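You operate a simulated robot arm through the tools that you are given. There is no shell and no other tool.

Carry out the task below with a simulated robot arm. There is one attempt and no reset: what you move stays moved.

## Task
Give the PIPE cup, then the CAN cup, three drops each.
Fine: turn each under the drop bottle first; no drops elsewhere.

Only the result counts: the job must be done as asked and must still hold three seconds after the hand-in. Knocking over, shifting, dropping, spilling or breaking anything else fails it.

## Robot
A 6-joint arm with a two-finger parallel gripper, fixed in place. Base frame: the origin is at the foot of the arm, x ahead of it, y to its left, z up. Units: mm, rad, N and s.
With the tool pointing down near the work surface it reaches from about 220 to 660 mm from the base axis. Its first joint turns from -1.152 to 1.152 rad. Payload 2.9 kg.
Tool frame: the origin (TCP) lies between the finger pads and is the grasp point; the fingertips stand 30 mm ahead of it; z points along the fingers, y is the line along which they close. Largest opening 110 mm; finger width 20, thickness 10; the body of the gripper, 48 by 112 mm, starts 55 mm behind the TCP.
Orientation is told as [roll, pitch, yaw] about the base's x, y, z axes, in that order, counted from this pose: with the fingers straight down and closing along the base's y, the tool's x points along the base's -x, its y along +y and its z along -z.

## Interface
- The arm moves only by the tool nudge_tool. Its argument "rows" is a list of rows, each a list of 7 numbers: the shift along the base's x, y, z in mm, then the turn, a rotation vector about the base's x, y, z in rad, then the gripper command, from -1 (shut) to 1 (fully open), values between in proportion. In form: [[dx, dy, dz, wx, wy, wz, gripper], ...]. A call has 1 to 20 rows; each row shifts and turns the commanded pose from where the row before left it. A row lasts 0.2 s, in which the tool goes at most 50 mm and 0.15 rad; a call with a longer step from one row to the next is refused whole, and so is a gripper value outside its range. Where a pose cannot be reached the arm comes as near as it can. A force on the tool above 40 N (or 10 N above the force at the start of the call, whichever is more), or a blocked arm, ends the call early, and 0.2 s more pass. Each finger travels about 108 mm/s and halts on what it meets, pressing with about 24 N; the grip force reading is that of the motor and also rises with nothing between the fingers. The clock runs only during rows and for 0.2 s after the last one: add rows that do not move to give the fingers time. It gives the time, the measured TCP pose, the force on the tool (base axes), the opening and the grip force at its end, in the units of the frame above (readings bear some noise), with the torque about the TCP (base axes, N m) and any sound that the robot's microphone picked up, and new pictures: "views" is both (left out), scene, wrist or none.
- Cameras (640 x 400 px; columns grow to the right, rows downward): "scene" is fixed at [65, 420.3, 1412.7]; the picture's right is [-0.88, -0.48, 0.00], its down [-0.13, 0.24, -0.96] and it looks along [0.47, -0.84, -0.27] (base axes); focal length 335 px, centre (320, 200). "wrist" rides on the gripper at [72, 17, -103] in the tool frame; the picture's right is [-0.23, 0.97, 0.00], its down [-0.76, -0.18, -0.62] and it looks along [-0.61, -0.14, 0.78] (tool axes); focal length 222 px, centre (320, 200). There is no depth. A picture from a camera that has moved, and an enlarged one, comes with that camera's place and axes in the base frame and with its lens.
- zoom(camera, box): a new picture of the part [left, top, right, bottom] of that camera's present view, enlarged. It takes no simulated time.
- finish_job(): hands the job in; it is judged then, once.

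Places have to be worked out from the pictures, the camera data and where the tool is seen. Open the gripper and draw the arm clear of the work before you hand the job in, unless the task says otherwise.

The tools are called by a JSON object that holds its "method" and its "body". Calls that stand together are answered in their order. nudge_tool: Moves the arm, as the interface text tells. Its arguments: {"type":"object","properties":{"rows":{"type":"array"},"views":{"type":"string","enum":["both","scene","wrist","none"]}},"required":["rows"]} The other tools are called the same way: zoom (camera, box) takes an enlarged picture of a part of a camera's view; finish_job () hands the job in.

At the start:

```text
time_s: 0.0
tool_pos: [250.1, -195.0, 1324.4]
ee_rot: [0.001, -0.004, -0.002]
contact_force: [-0.2, 0.4, 0.1]
moment: [0.02, 0.01, 0.0]
gripper_width: 109.9
finger_force: 0.1
```

scene: 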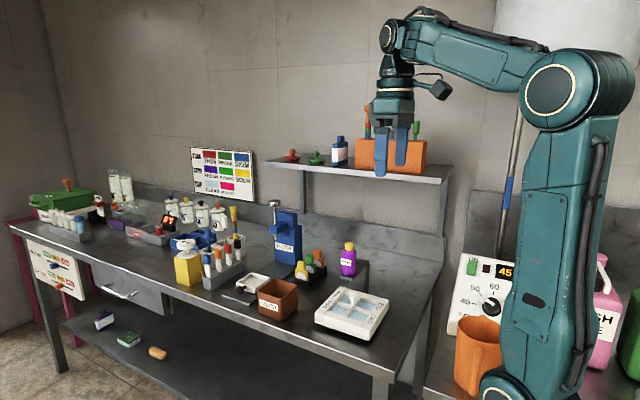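
wrist: 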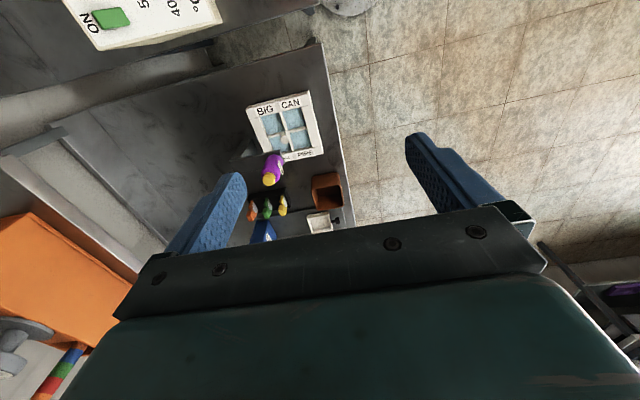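

I'll start by studying the scene: cups on a turntable, a drop bottle, signs on the wall. I zoom into several regions.

{"method": "zoom", "body": {"camera": "scene", "box": [100, 180, 260, 280]}}

{"method": "zoom", "body": {"camera": "scene", "box": [170, 140, 290, 215]}}

{"method": "zoom", "body": {"camera": "scene", "box": [10, 160, 140, 241]}}

{"method": "zoom", "body": {"camera": "scene", "box": [230, 190, 400, 296]}}

{"method": "zoom", "body": {"camera": "scene", "box": [220, 250, 400, 362]}}

{"method": "zoom", "body": {"camera": "scene", "box": [0, 230, 180, 362]}}

{"method": "zoom", "body": {"camera": "scene", "box": [260, 90, 460, 215]}}

{"method": "zoom", "body": {"camera": "scene", "box": [430, 230, 640, 400]}}

```text
4.00 times, centred on (180, 230) of scene
camera zoom: at [65.0, 420.3, 1412.7], right [-0.88, -0.48, 0.0], down [-0.13, 0.24, -0.96], along [0.47, -0.84, -0.27], focal length 1341 px, centre (880, 80)
```

zoom: 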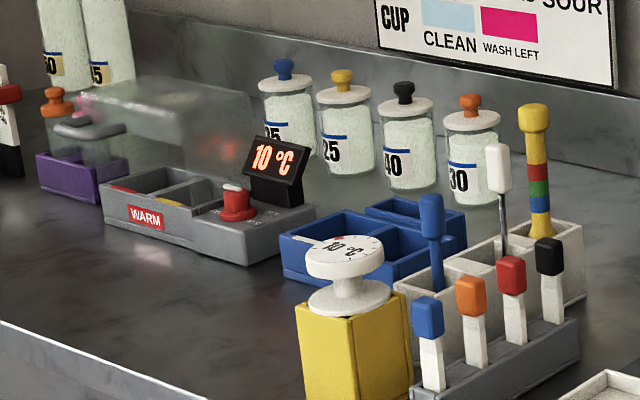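

```text
5.33 times, centred on (230, 178) of scene
camera zoom: at [65.0, 420.3, 1412.7], right [-0.88, -0.48, 0.0], down [-0.13, 0.24, -0.96], along [0.47, -0.84, -0.27], focal length 1788 px, centre (800, 320)
```

zoom: 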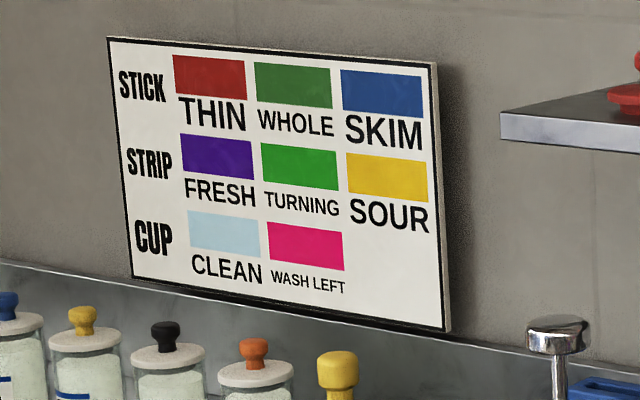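

```text
4.92 times, centred on (75, 200) of scene
camera zoom: at [65.0, 420.3, 1412.7], right [-0.88, -0.48, 0.0], down [-0.13, 0.24, -0.96], along [0.47, -0.84, -0.27], focal length 1650 px, centre (1526, 198)
```

zoom: 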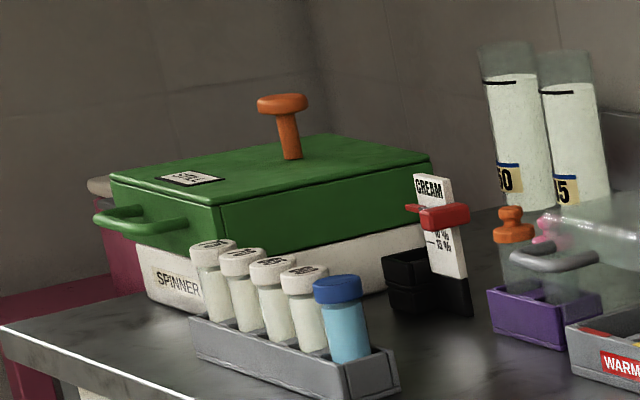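

```text
3.76 times, centred on (315, 243) of scene
camera zoom: at [65.0, 420.3, 1412.7], right [-0.88, -0.48, 0.0], down [-0.13, 0.24, -0.96], along [0.47, -0.84, -0.27], focal length 1262 px, centre (339, 38)
```

zoom: 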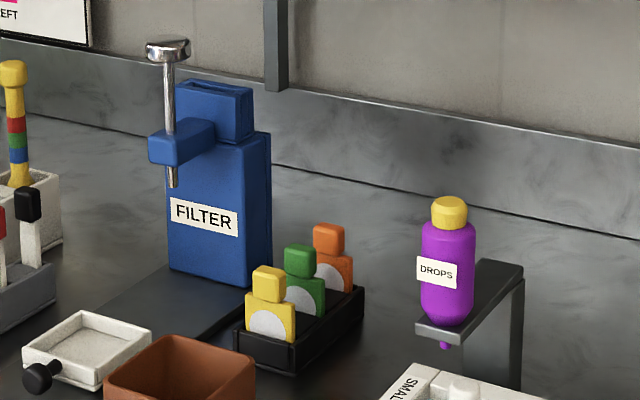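

```text
3.56 times, centred on (310, 306) of scene
camera zoom: at [65.0, 420.3, 1412.7], right [-0.88, -0.48, 0.0], down [-0.13, 0.24, -0.96], along [0.47, -0.84, -0.27], focal length 1192 px, centre (356, -177)
```

zoom: 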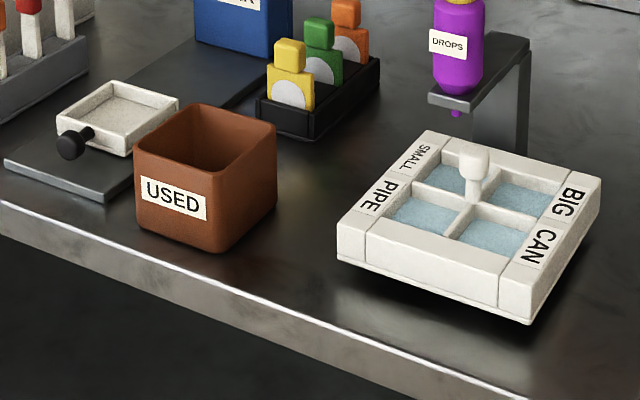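

```text
3.03 times, centred on (90, 296) of scene
camera zoom: at [65.0, 420.3, 1412.7], right [-0.88, -0.48, 0.0], down [-0.13, 0.24, -0.96], along [0.47, -0.84, -0.27], focal length 1016 px, centre (1017, -91)
```

zoom: 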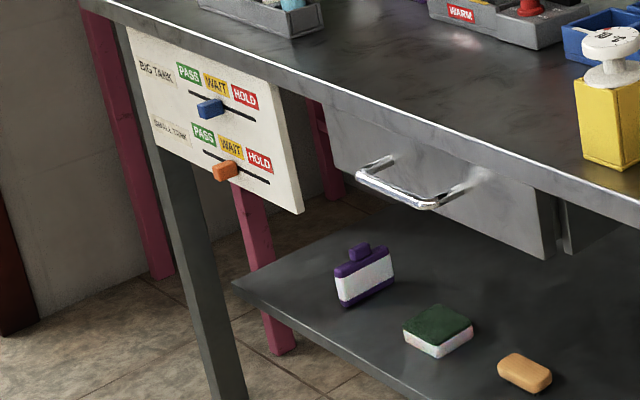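

```text
3.20 times, centred on (360, 152) of scene
camera zoom: at [65.0, 420.3, 1412.7], right [-0.88, -0.48, 0.0], down [-0.13, 0.24, -0.96], along [0.47, -0.84, -0.27], focal length 1072 px, centre (192, 352)
```

zoom: 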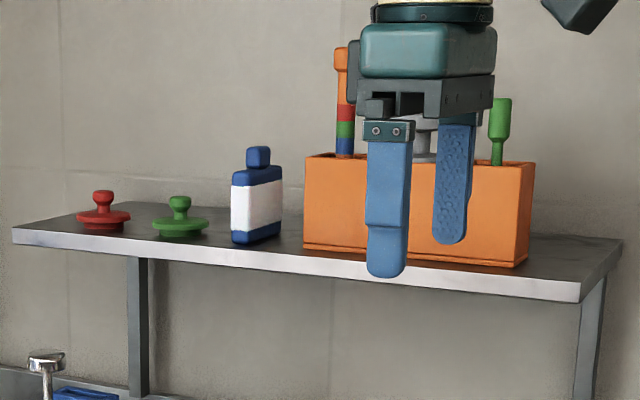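

```text
2.35 times, centred on (535, 315) of scene
camera zoom: at [65.0, 420.3, 1412.7], right [-0.88, -0.48, 0.0], down [-0.13, 0.24, -0.96], along [0.47, -0.84, -0.27], focal length 789 px, centre (-186, -71)
```

zoom: 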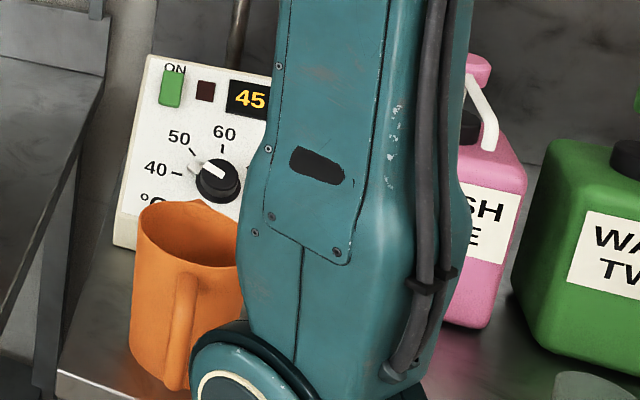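

The drop bottle seems near [394,-331,~1060] above a four-cup white paddle near [368,-307,~875]. I look at the wrist view enlarged for details on the shelf, bracket and paddle.

{"method": "zoom", "body": {"camera": "wrist", "box": [220, 80, 360, 250]}}

{"method": "zoom", "body": {"camera": "wrist", "box": [0, 0, 320, 400]}}

{"method": "zoom", "body": {"camera": "scene", "box": [305, 230, 405, 345]}}

```text
2.35 times, centred on (290, 165) of wrist
camera zoom: at [178.0, -178.6, 1428.1], right [0.23, 0.97, 0.0], down [0.76, -0.18, 0.62], along [0.61, -0.14, -0.78], focal length 523 px, centre (391, 282)
```

zoom: 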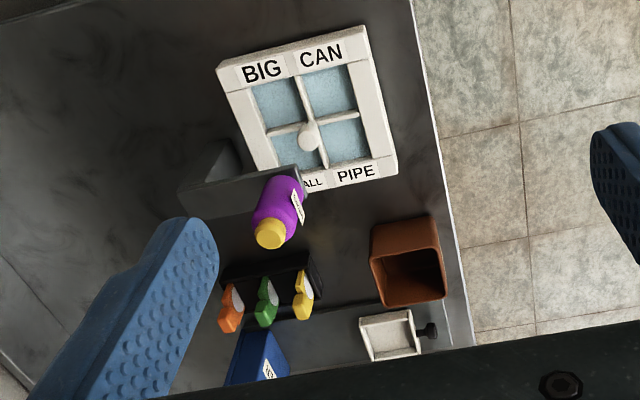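

```text
1.00 times, centred on (160, 200) of wrist (not enlarged: the box is as wide or as high as the picture)
camera zoom: at [178.0, -178.6, 1428.1], right [0.23, 0.97, 0.0], down [0.76, -0.18, 0.62], along [0.61, -0.14, -0.78], focal length 222 px, centre (480, 200)
```

zoom: 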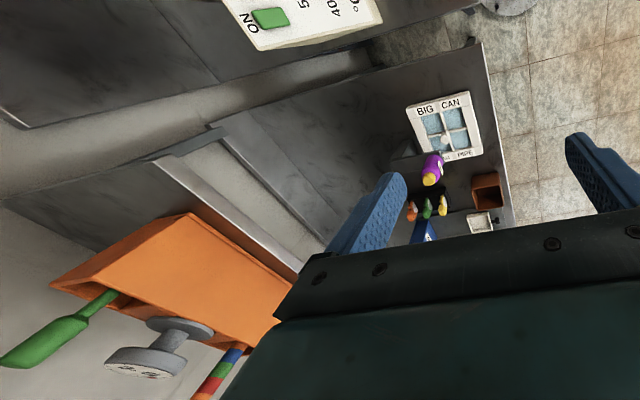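

```text
3.48 times, centred on (355, 288) of scene
camera zoom: at [65.0, 420.3, 1412.7], right [-0.88, -0.48, 0.0], down [-0.13, 0.24, -0.96], along [0.47, -0.84, -0.27], focal length 1166 px, centre (198, -104)
```

zoom: 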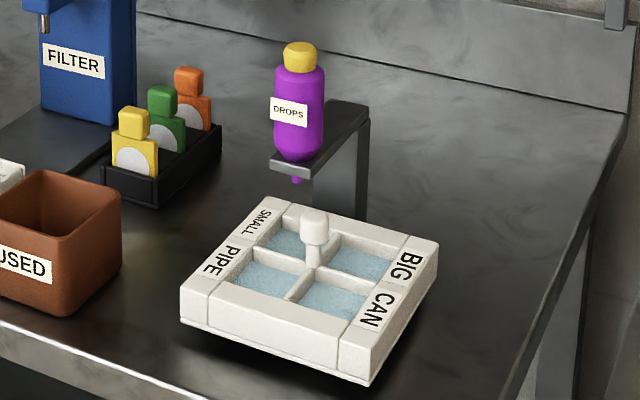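

The shelf front lies at about y=-579, so the space in front is free. I lower the tool on the near side of the paddle to get a closer view of bottle, bracket and paddle.

{"method": "nudge_tool", "body": {"rows": [[0, -13, -40, 0, 0, 0, 1], [0, -13, -40, 0, 0, 0, 1], [0, -13, -40, 0, 0, 0, 1], [0, -13, -40, 0, 0, 0, 1], [0, -13, -40, 0, 0, 0, 1], [0, 0, 0, 0, 0, 0, 1]]}}

```text
time_s: 1.4
tool_pos: [249.6, -260.2, 1124.2]
ee_rot: [0.0, -0.003, 0.001]
contact_force: [-0.9, 0.4, 0.6]
moment: [0.0, -0.01, -0.02]
gripper_width: 110.1
finger_force: 0.1
camera wrist: at [178.3, -244.1, 1227.5], right [0.23, 0.97, 0.0], down [0.76, -0.18, 0.62], along [0.61, -0.14, -0.78], focal length 222 px, centre (320, 200)
```

scene: 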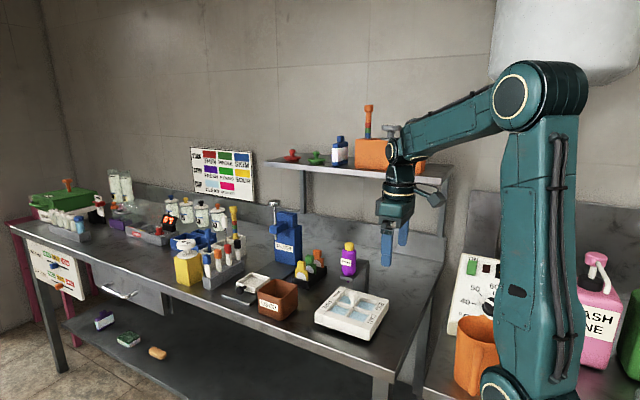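
wrist: 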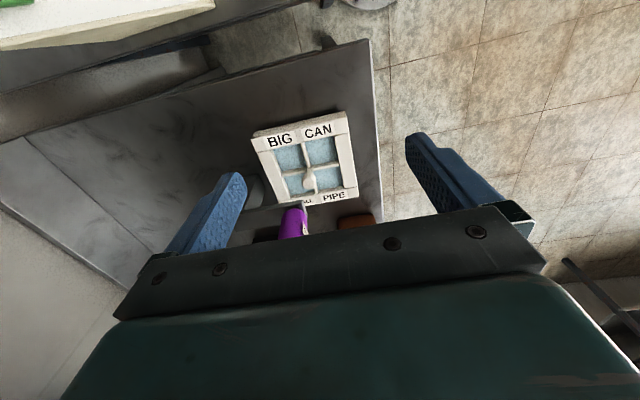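

{"method": "zoom", "body": {"camera": "wrist", "box": [230, 100, 390, 240]}}

{"method": "zoom", "body": {"camera": "scene", "box": [330, 230, 380, 290]}}

{"method": "zoom", "body": {"camera": "scene", "box": [305, 280, 395, 350]}}

```text
2.86 times, centred on (310, 170) of wrist
camera zoom: at [178.3, -244.1, 1227.5], right [0.23, 0.97, 0.0], down [0.76, -0.18, 0.62], along [0.61, -0.14, -0.78], focal length 635 px, centre (349, 286)
```

zoom: 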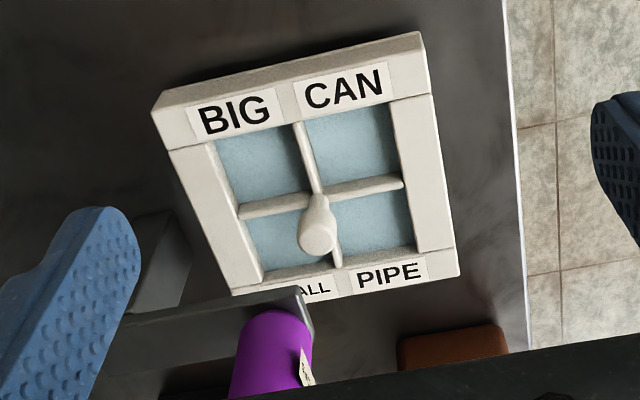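

```text
6.67 times, centred on (355, 260) of scene
camera zoom: at [65.0, 420.3, 1412.7], right [-0.88, -0.48, 0.0], down [-0.13, 0.24, -0.96], along [0.47, -0.84, -0.27], focal length 2234 px, centre (87, -200)
```

zoom: 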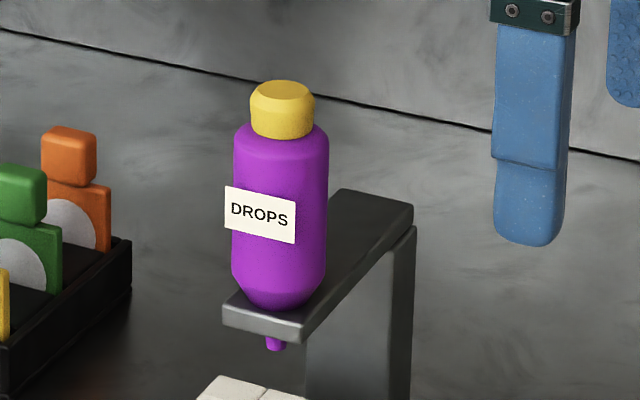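

```text
5.71 times, centred on (350, 315) of scene
camera zoom: at [65.0, 420.3, 1412.7], right [-0.88, -0.48, 0.0], down [-0.13, 0.24, -0.96], along [0.47, -0.84, -0.27], focal length 1915 px, centre (149, -457)
```

zoom: 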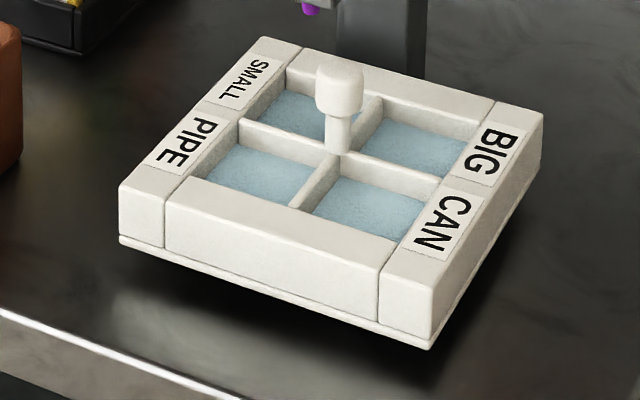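

Triangulating: knob head is near [367.5,-307,~932] (top ≈940, ⌀≈22), paddle walls top out at ≈900, bottle axis near [390,-331] with body 974–1040 and its plate at ≈962–974. I'll tilt the tool 30° away from the bottle and move to a pre-grasp point above and behind the knob, with the gripper half open.

{"method": "nudge_tool", "body": {"rows": [[14.6, -11.7, -15.9, 0, -0.1309, 0, 0.3], [14.6, -11.7, -15.9, 0, -0.1309, 0, 0.0], [14.6, -11.7, -15.9, 0, -0.1309, 0, -0.09], [14.6, -11.7, -30.9, 0, -0.1309, 0, -0.09], [0, 0, 0, 0, 0, 0, -0.09], [0, 0, 0, 0, 0, 0, -0.09]]}}

```text
time_s: 2.8
tool_pos: [310.1, -307.5, 1045.8]
ee_rot: [0.0, -0.528, 0.001]
contact_force: [0.5, 0.9, -0.1]
moment: [0.01, -0.05, -0.01]
gripper_width: 50.3
finger_force: 0.0
camera wrist: at [195.1, -290.7, 1099.1], right [0.2, 0.97, 0.11], down [0.35, -0.18, 0.92], along [0.92, -0.14, -0.37], focal length 222 px, centre (320, 200)
```

scene: 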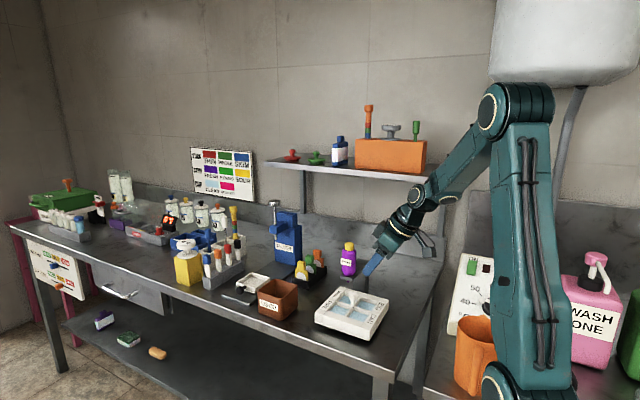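
wrist: 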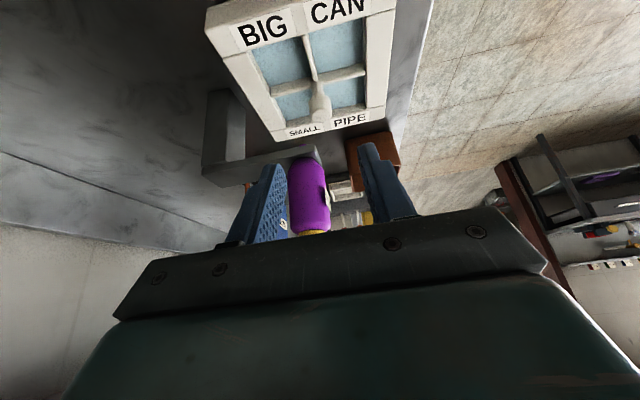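

The tool is tilted and clear. I take enlarged views from here to refine the knob and bottle positions.

{"method": "zoom", "body": {"camera": "wrist", "box": [190, 0, 430, 150]}}

{"method": "zoom", "body": {"camera": "wrist", "box": [190, 80, 430, 240]}}

{"method": "zoom", "body": {"camera": "scene", "box": [310, 230, 410, 345]}}

```text
2.67 times, centred on (310, 75) of wrist
camera zoom: at [195.1, -290.7, 1099.1], right [0.2, 0.97, 0.11], down [0.35, -0.18, 0.92], along [0.92, -0.14, -0.37], focal length 592 px, centre (347, 533)
```

zoom: 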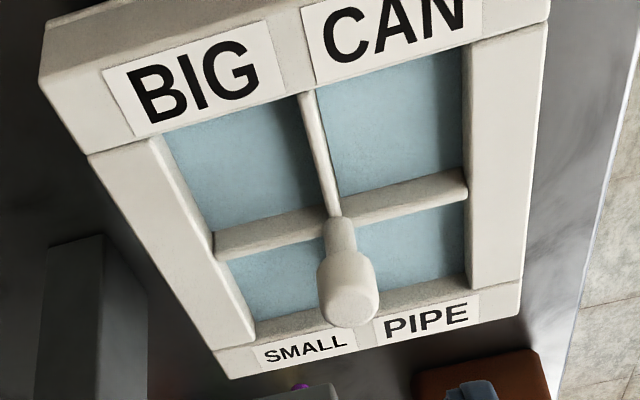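

```text
2.50 times, centred on (310, 160) of wrist
camera zoom: at [195.1, -290.7, 1099.1], right [0.2, 0.97, 0.11], down [0.35, -0.18, 0.92], along [0.92, -0.14, -0.37], focal length 555 px, centre (345, 300)
```

zoom: 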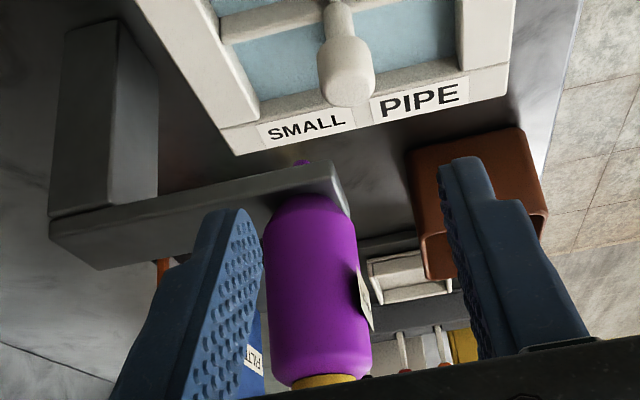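

```text
3.48 times, centred on (360, 288) of scene
camera zoom: at [65.0, 420.3, 1412.7], right [-0.88, -0.48, 0.0], down [-0.13, 0.24, -0.96], along [0.47, -0.84, -0.27], focal length 1166 px, centre (181, -104)
```

zoom: 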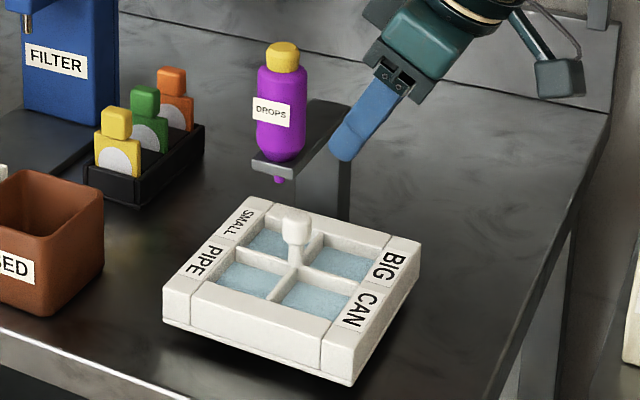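

Readings agree on the knob ([367.5,-306,933]) and bottle ([391,-332]). I want to check whether the paddle's corners clear the bracket leg when turned, so I zoom on the leg.

{"method": "zoom", "body": {"camera": "wrist", "box": [190, 70, 310, 200]}}

{"method": "zoom", "body": {"camera": "scene", "box": [320, 250, 420, 312]}}

```text
3.08 times, centred on (250, 135) of wrist
camera zoom: at [195.1, -290.7, 1099.1], right [0.2, 0.97, 0.11], down [0.35, -0.18, 0.92], along [0.92, -0.14, -0.37], focal length 684 px, centre (535, 400)
```

zoom: 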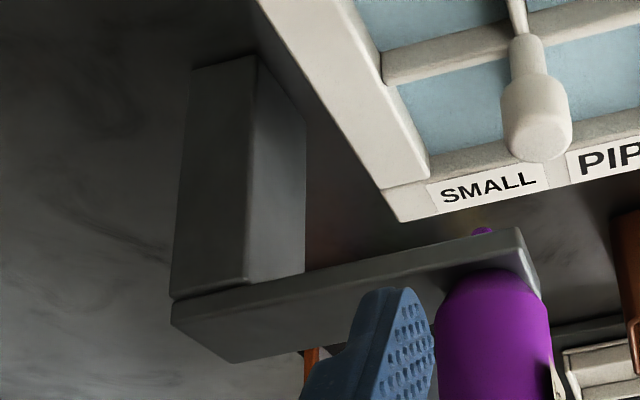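

```text
6.40 times, centred on (370, 281) of scene
camera zoom: at [65.0, 420.3, 1412.7], right [-0.88, -0.48, 0.0], down [-0.13, 0.24, -0.96], along [0.47, -0.84, -0.27], focal length 2145 px, centre (0, -318)
```

zoom: 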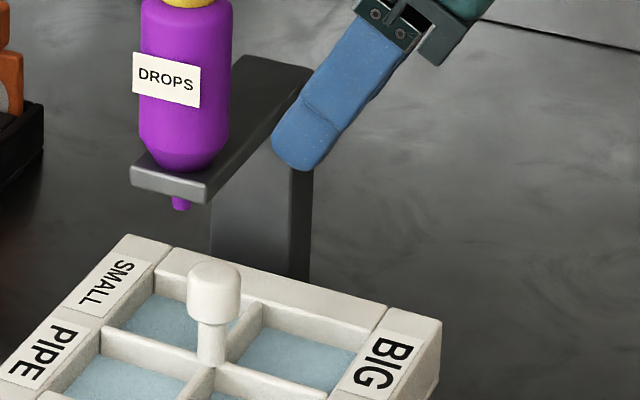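

Rechecking with both cameras: paddle top ≈905, pivot ≈[366,-306], corner radius ≈104 against the leg at ≈105–110, so it should just clear. I move in along the tilted axis so the fingertips straddle the knob head, without closing yet.

{"method": "nudge_tool", "body": {"rows": [[12.6, 0.5, -29.6, 0, 0, 0, -0.09], [12.6, 0.5, -29.7, 0, 0, 0, -0.09], [12.6, 0, -21.6, 0, 0, 0, -0.09], [12.6, 0, -21.6, 0, 0, 0, -0.09], [0, 0, 0, 0, 0, 0, -0.09]]}}

{"method": "zoom", "body": {"camera": "scene", "box": [310, 250, 410, 312]}}

{"method": "zoom", "body": {"camera": "wrist", "box": [200, 100, 440, 250]}}

```text
time_s: 4.0
tool_pos: [359.3, -305.7, 944.2]
ee_rot: [0.0, -0.524, 0.0]
contact_force: [-0.3, 0.1, 0.0]
moment: [0.0, 0.02, -0.03]
gripper_width: 50.4
finger_force: 0.0
camera wrist: at [245.1, -289.8, 996.9], right [0.2, 0.97, 0.11], down [0.35, -0.18, 0.92], along [0.92, -0.14, -0.37], focal length 222 px, centre (320, 200)
```

scene: 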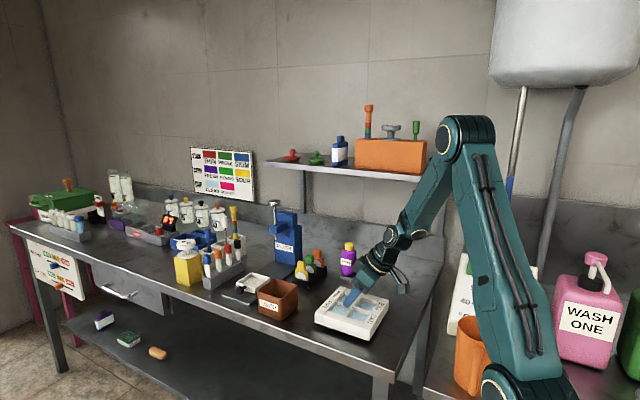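
wrist: 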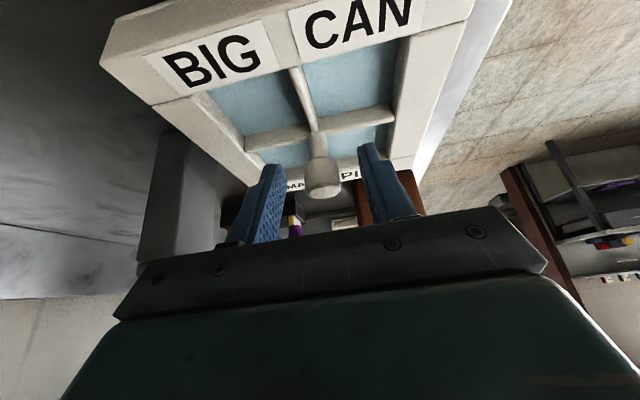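

```text
6.40 times, centred on (360, 281) of scene
camera zoom: at [65.0, 420.3, 1412.7], right [-0.88, -0.48, 0.0], down [-0.13, 0.24, -0.96], along [0.47, -0.84, -0.27], focal length 2145 px, centre (64, -318)
```

zoom: 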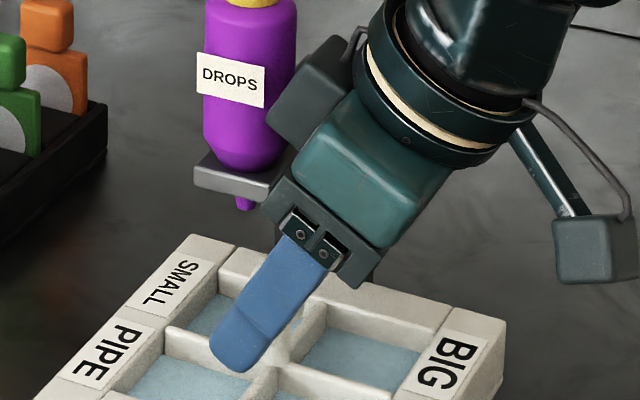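

```text
2.67 times, centred on (320, 175) of wrist
camera zoom: at [245.1, -289.8, 996.9], right [0.2, 0.97, 0.11], down [0.35, -0.18, 0.92], along [0.92, -0.14, -0.37], focal length 592 px, centre (320, 267)
```

zoom: 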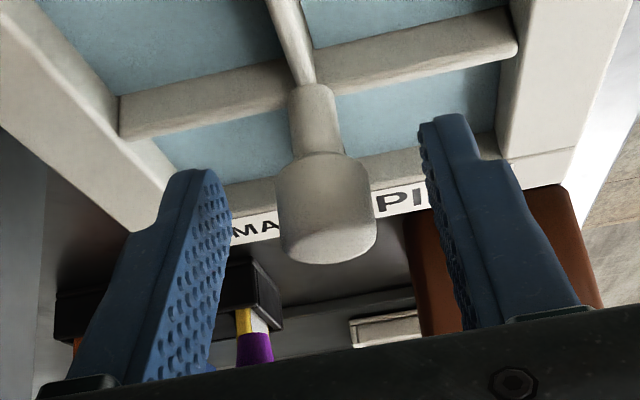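

The fingers straddle the knob evenly, but a module on the wrist comes near the bottle if I swing around at this tilt. I increase the tilt to 45° about the knob and then close gently on the head.

{"method": "nudge_tool", "body": {"rows": [[0, -0.4, 0, 0, -0.131, 0, -0.09], [-0.5, -0.4, 0, 0, -0.13, 0, -0.09], [0, 0, -3.5, 0, 0, 0, -0.09], [0, 0, 0, 0, 0, 0, -0.09]]}}

{"method": "zoom", "body": {"camera": "scene", "box": [310, 250, 410, 312]}}

{"method": "zoom", "body": {"camera": "wrist", "box": [200, 100, 440, 250]}}

```text
time_s: 5.0
tool_pos: [357.5, -307.7, 938.9]
ee_rot: [0.0, -0.787, 0.0]
contact_force: [0.4, 0.5, -0.9]
moment: [-0.04, 0.0, 0.0]
gripper_width: 50.0
finger_force: 0.0
camera wrist: at [234.6, -290.3, 961.9], right [0.16, 0.97, 0.16], down [0.1, -0.18, 0.98], along [0.98, -0.14, -0.12], focal length 222 px, centre (320, 200)
```

scene: 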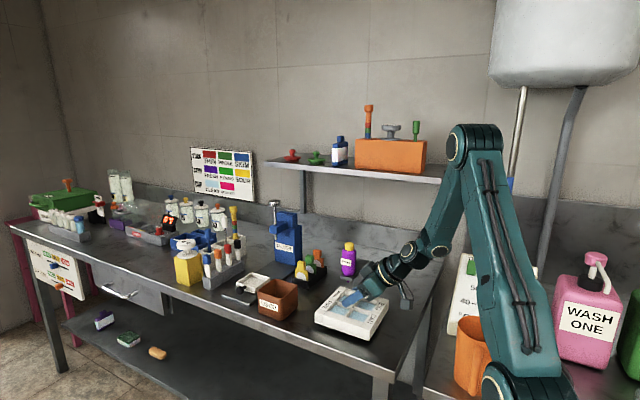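
wrist: 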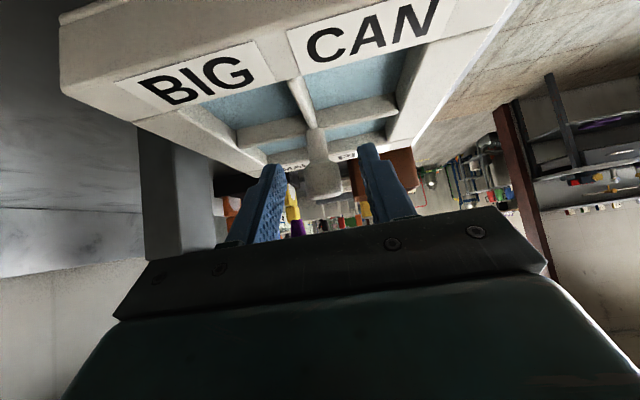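

```text
6.40 times, centred on (360, 281) of scene
camera zoom: at [65.0, 420.3, 1412.7], right [-0.88, -0.48, 0.0], down [-0.13, 0.24, -0.96], along [0.47, -0.84, -0.27], focal length 2145 px, centre (64, -318)
```

zoom: 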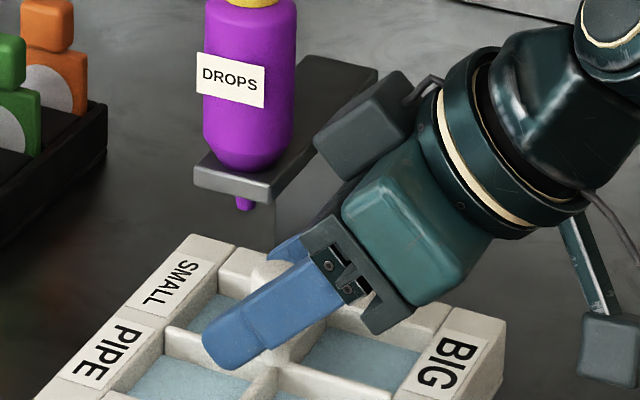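

```text
2.67 times, centred on (320, 175) of wrist
camera zoom: at [234.6, -290.3, 961.9], right [0.16, 0.97, 0.16], down [0.1, -0.18, 0.98], along [0.98, -0.14, -0.12], focal length 592 px, centre (320, 267)
```

zoom: 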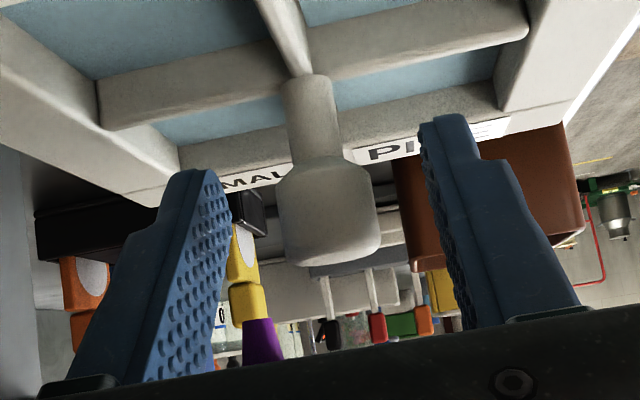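

The knob head sits at ≈[367,-305.7,933]; I shift 1.5 mm in y to centre on it and close.

{"method": "nudge_tool", "body": {"rows": [[0.5, 1.6, 1, 0, 0, 0, -0.3], [0, 0, 0, 0, 0, 0, -0.5], [0, 0, 0, 0, 0, 0, -1], [0, 0, 0, 0, 0, 0, -1]], "views": "wrist"}}

{"method": "zoom", "body": {"camera": "wrist", "box": [200, 100, 440, 250]}}

```text
time_s: 6.0
tool_pos: [359.0, -305.1, 942.2]
ee_rot: [-0.001, -0.785, 0.0]
contact_force: [0.2, -1.0, -1.4]
moment: [0.17, -0.07, 0.05]
gripper_width: 19.9
finger_force: 44.1
camera wrist: at [235.0, -288.7, 963.1], right [0.16, 0.97, 0.16], down [0.1, -0.18, 0.98], along [0.98, -0.14, -0.12], focal length 222 px, centre (320, 200)
```

wrist: 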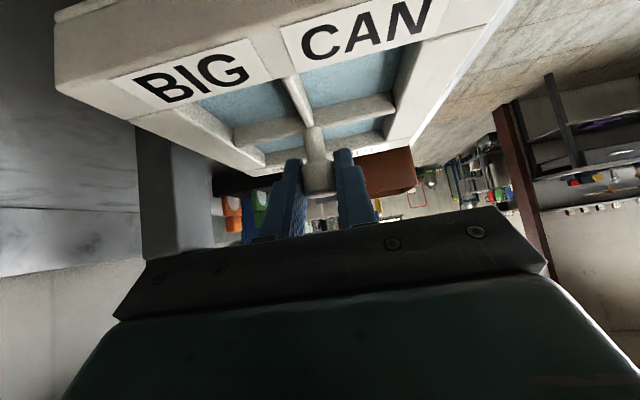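

```text
2.67 times, centred on (320, 175) of wrist
camera zoom: at [235.0, -288.7, 963.1], right [0.16, 0.97, 0.16], down [0.1, -0.18, 0.98], along [0.98, -0.14, -0.12], focal length 592 px, centre (320, 267)
```

zoom: 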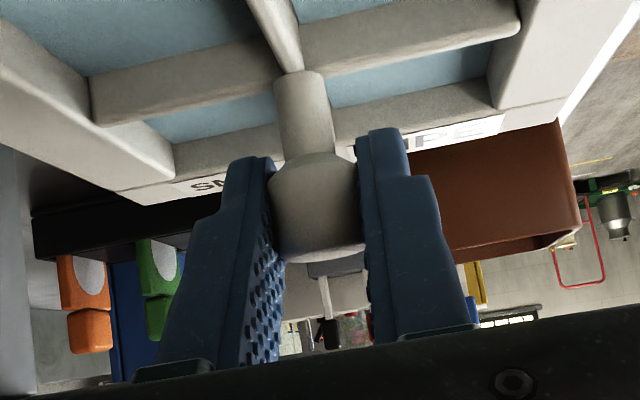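

Firm grip on the knob (19.9 mm) with negligible side force. I turn clockwise 22.5° about the knob axis as a test.

{"method": "nudge_tool", "body": {"rows": [[0.07, 1.11, 0, 0, 0, -0.1309, -1], [0.22, 1.09, 0, 0, 0, -0.1309, -1], [0.36, 1.05, 0, 0, 0, -0.1309, -1], [0, 0, 0, 0, 0, 0, -1]]}}

{"method": "zoom", "body": {"camera": "scene", "box": [300, 240, 420, 345]}}

```text
time_s: 7.0
tool_pos: [360.2, -301.9, 940.9]
ee_rot: [-0.002, -0.788, -0.394]
contact_force: [1.4, -10.8, -2.6]
moment: [0.61, 0.55, -0.08]
gripper_width: 19.6
finger_force: 45.2
camera wrist: at [251.6, -239.8, 963.1], right [0.52, 0.84, 0.16], down [0.02, -0.2, 0.98], along [0.85, -0.51, -0.12], focal length 222 px, centre (320, 200)
```

scene: 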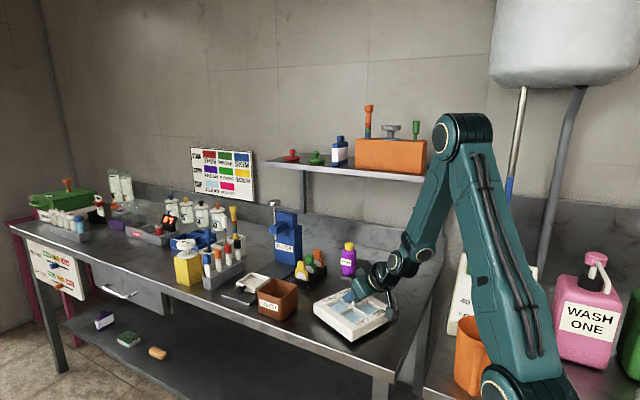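
wrist: 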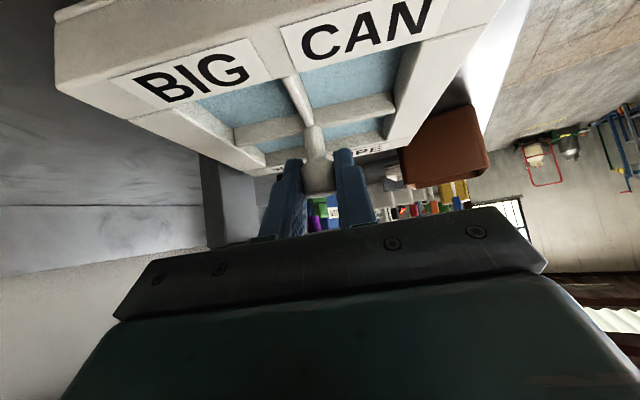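

```text
3.81 times, centred on (360, 292) of scene
camera zoom: at [65.1, 419.9, 1412.8], right [-0.88, -0.48, 0.0], down [-0.13, 0.24, -0.96], along [0.47, -0.84, -0.27], focal length 1277 px, centre (168, -152)
```

zoom: 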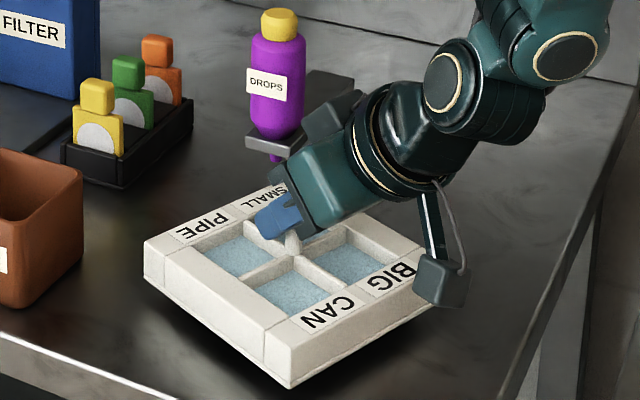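

The paddle follows exactly (22.5°), with a mild -11 N side force in y, meaning my centre is slightly off. I correct by about 0.8 mm and continue to 45°.

{"method": "nudge_tool", "body": {"rows": [[0, -0.8, 0, 0, 0, 0, -1], [0.49, 1.0, 0, 0, 0, -0.1309, -1], [0.62, 0.92, 0, 0, 0, -0.1309, -1], [0.73, 0.84, 0, 0, 0, -0.1309, -1], [0, 0, 0, 0, 0, 0, -1]]}}

{"method": "zoom", "body": {"camera": "scene", "box": [300, 240, 420, 345]}}

```text
time_s: 8.2
tool_pos: [360.2, -300.7, 941.2]
ee_rot: [-0.001, -0.788, -0.787]
contact_force: [-10.7, -14.7, 9.5]
moment: [0.44, 0.01, -0.14]
gripper_width: 20.0
finger_force: 44.9
camera wrist: at [285.5, -201.3, 963.0], right [0.8, 0.57, 0.16], down [-0.06, -0.19, 0.98], along [0.59, -0.8, -0.12], focal length 222 px, centre (320, 200)
```

scene: 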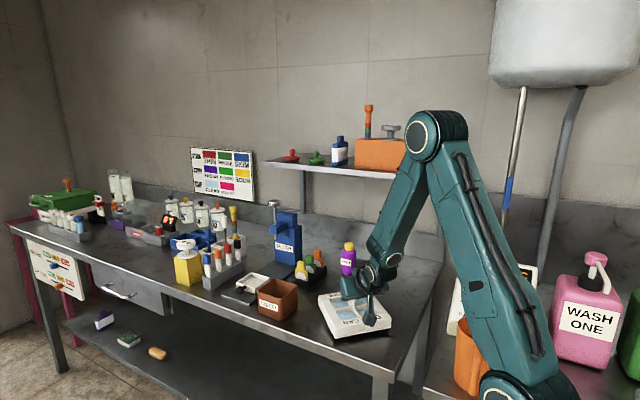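
wrist: 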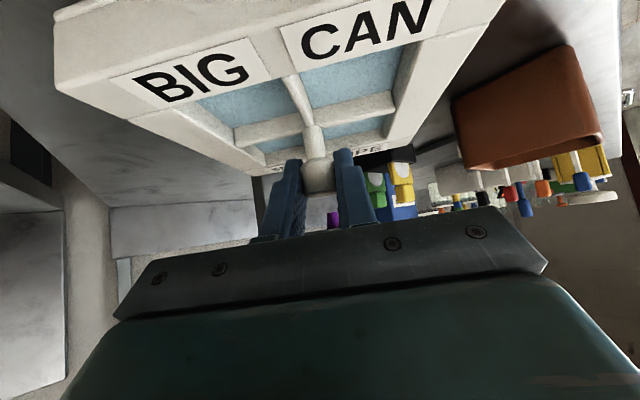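

```text
3.81 times, centred on (360, 292) of scene
camera zoom: at [64.6, 419.9, 1412.9], right [-0.88, -0.48, 0.0], down [-0.13, 0.24, -0.96], along [0.47, -0.84, -0.27], focal length 1277 px, centre (168, -152)
```

zoom: 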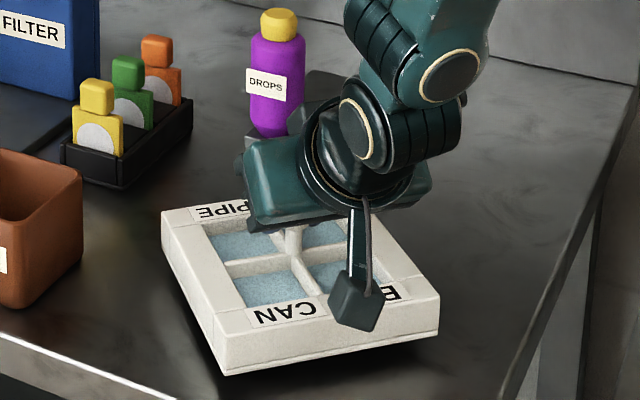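

The paddle is at 45°; force [-11,-15,9.5] N indicates the pivot is nearer [363.5,-305.7]. I apply that correction, ease up slightly, and continue to 67.5°.

{"method": "nudge_tool", "body": {"rows": [[-0.3, -1.4, 0.4, 0, 0, 0, -1], [0.49, 0.43, 0, 0, 0, -0.1309, -1], [0.54, 0.36, 0, 0, 0, -0.1309, -1], [0.59, 0.29, 0, 0, 0, -0.1309, -1], [0, 0, 0, 0, 0, 0, -1]]}}

{"method": "zoom", "body": {"camera": "scene", "box": [300, 240, 420, 345]}}

```text
time_s: 9.4
tool_pos: [363.0, -299.5, 942.0]
ee_rot: [0.001, -0.788, -1.178]
contact_force: [-6.7, -3.0, 15.0]
moment: [0.56, 0.6, -0.09]
gripper_width: 19.8
finger_force: 45.4
camera wrist: at [331.2, -178.8, 963.4], right [0.96, 0.22, 0.16], down [-0.13, -0.16, 0.98], along [0.24, -0.96, -0.12], focal length 222 px, centre (320, 200)
```

scene: 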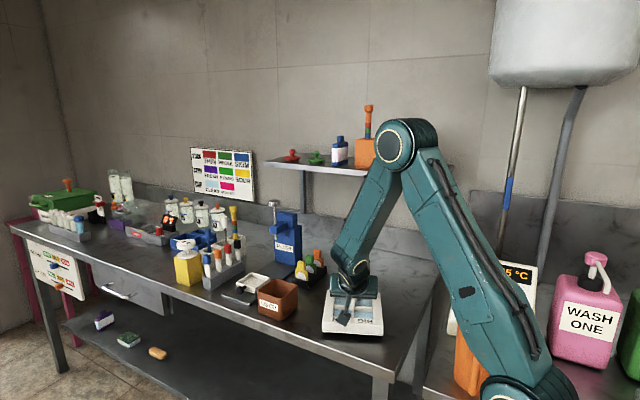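
wrist: 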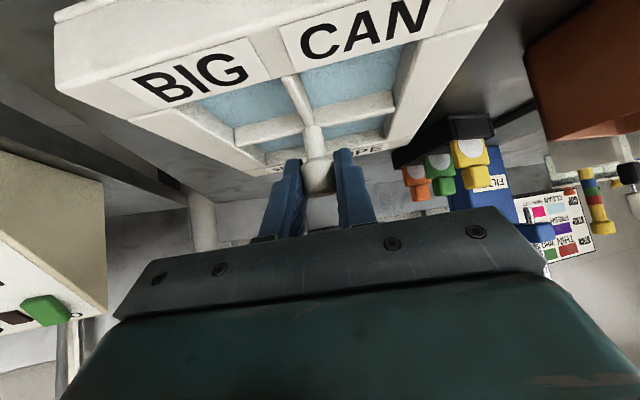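

```text
3.81 times, centred on (360, 292) of scene
camera zoom: at [64.7, 420.3, 1412.7], right [-0.88, -0.48, 0.0], down [-0.13, 0.24, -0.96], along [0.47, -0.84, -0.27], focal length 1277 px, centre (168, -152)
```

zoom: 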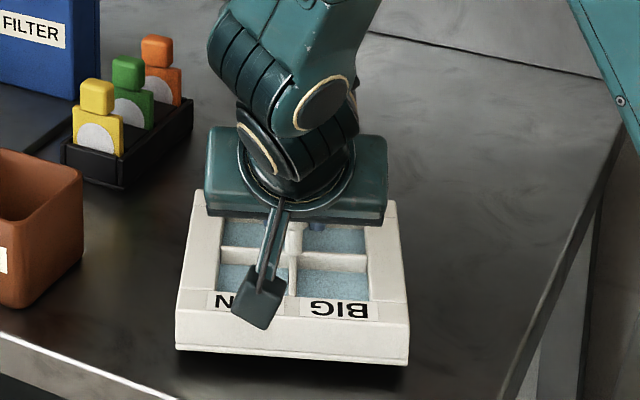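

67.5° reached; side force fell but there is 15 N upward on the tool, so I lift 0.8 mm and finish the remaining 22.5°.

{"method": "nudge_tool", "body": {"rows": [[-0.5, 0, 0.8, 0, 0, 0, -1], [0.62, 0.21, 0, 0, 0, -0.1309, -1], [0.64, 0.13, 0, 0, 0, -0.1309, -1], [0.65, 0.04, 0, 0, 0, -0.1309, -1], [0, 0, 0, 0, 0, 0, -1], [0, 0, 0, 0, 0, 0, -1]]}}

{"method": "zoom", "body": {"camera": "scene", "box": [300, 240, 420, 345]}}

{"method": "zoom", "body": {"camera": "wrist", "box": [200, 100, 440, 250]}}

```text
time_s: 10.8
tool_pos: [365.0, -299.0, 940.9]
ee_rot: [0.0, -0.782, -1.573]
contact_force: [5.6, 0.5, -7.8]
moment: [0.41, -0.41, 0.04]
gripper_width: 19.5
finger_force: 44.8
camera wrist: at [382.0, -175.4, 963.8], right [0.97, -0.16, 0.16], down [-0.18, -0.1, 0.98], along [-0.14, -0.98, -0.13], focal length 222 px, centre (320, 200)
```

scene: 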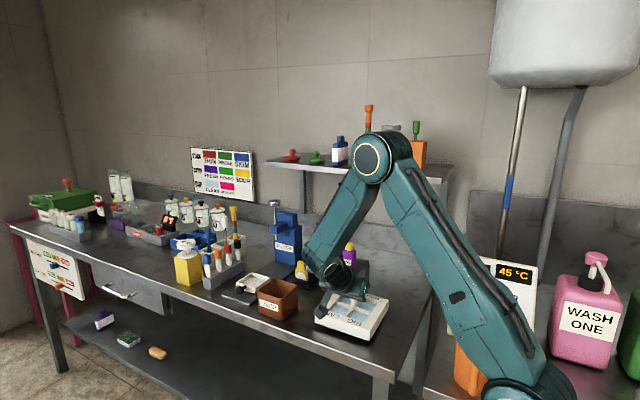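
wrist: 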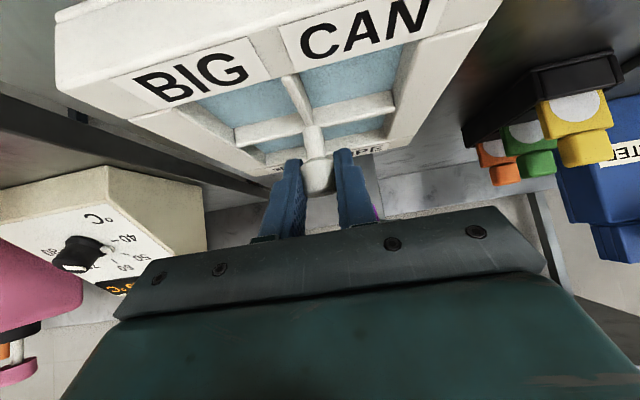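

```text
3.81 times, centred on (360, 292) of scene
camera zoom: at [65.2, 420.2, 1412.8], right [-0.88, -0.48, 0.0], down [-0.13, 0.24, -0.96], along [0.47, -0.84, -0.27], focal length 1277 px, centre (168, -152)
```

zoom: 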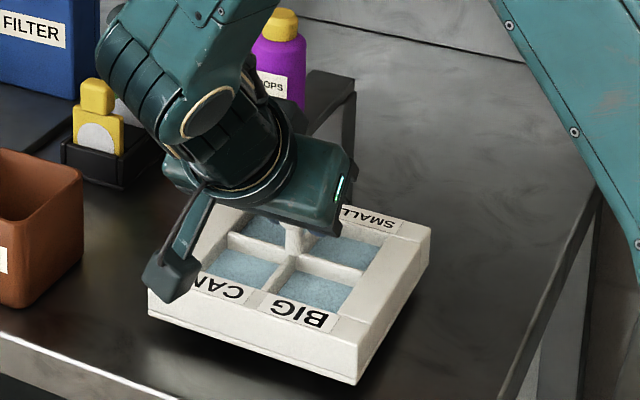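

```text
2.67 times, centred on (320, 175) of wrist
camera zoom: at [382.0, -175.4, 963.8], right [0.97, -0.16, 0.16], down [-0.18, -0.1, 0.98], along [-0.14, -0.98, -0.13], focal length 592 px, centre (320, 267)
```

zoom: 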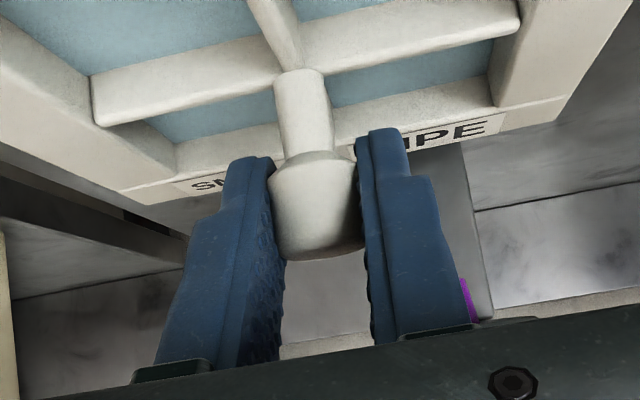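

The paddle has turned a full 90° without slip (yaw -1.573), PIPE label now on the bottle side. I open, back straight out along the tool axis, and check.

{"method": "nudge_tool", "body": {"rows": [[0, 0, 0, 0, 0, 0, -0.3], [0, 0, 0, 0, 0, 0, -0.09], [0, 0, 0, 0, 0, 0, -0.09], [0, 25, 25, 0, 0, 0, -0.09], [0, 25, 25, 0, 0, 0, -0.09], [0, 25, 25, 0, 0, 0, -0.09], [0, 0, 0, 0, 0, 0, -0.09]]}}

{"method": "zoom", "body": {"camera": "scene", "box": [300, 240, 420, 345]}}

{"method": "zoom", "body": {"camera": "wrist", "box": [200, 0, 440, 250]}}

```text
time_s: 12.4
tool_pos: [365.1, -224.1, 1016.8]
ee_rot: [0.0, -0.785, -1.57]
contact_force: [-0.6, 0.3, 0.1]
moment: [0.01, 0.03, 0.01]
gripper_width: 50.3
finger_force: 0.0
camera wrist: at [382.1, -100.3, 1039.0], right [0.97, -0.16, 0.16], down [-0.18, -0.1, 0.98], along [-0.14, -0.98, -0.12], focal length 222 px, centre (320, 200)
```

scene: 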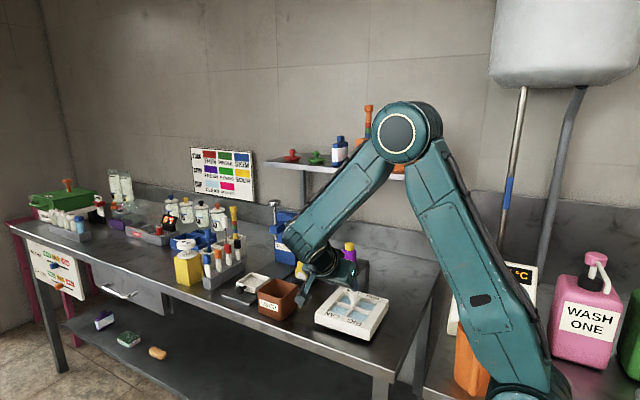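
wrist: 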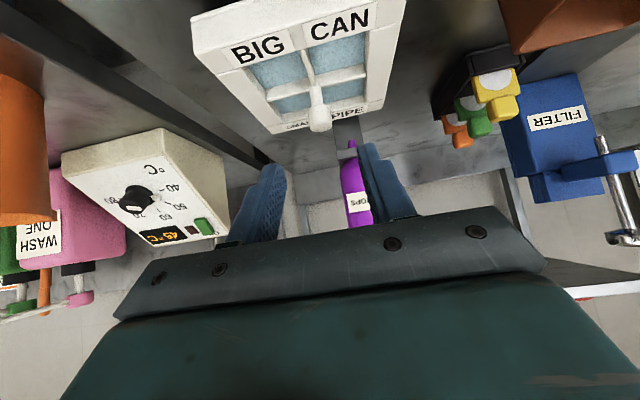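

```text
3.81 times, centred on (360, 292) of scene
camera zoom: at [65.0, 420.3, 1412.7], right [-0.88, -0.48, 0.0], down [-0.13, 0.24, -0.96], along [0.47, -0.84, -0.27], focal length 1277 px, centre (168, -152)
```

zoom: 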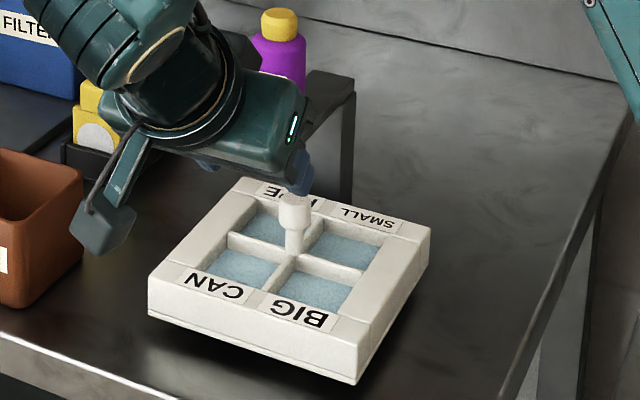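

```text
1.60 times, centred on (320, 125) of wrist
camera zoom: at [382.1, -100.3, 1039.0], right [0.97, -0.16, 0.16], down [-0.18, -0.1, 0.98], along [-0.14, -0.98, -0.12], focal length 355 px, centre (320, 320)
```

zoom: 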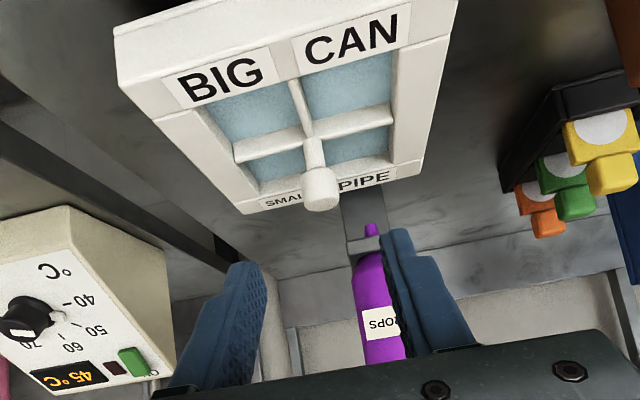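

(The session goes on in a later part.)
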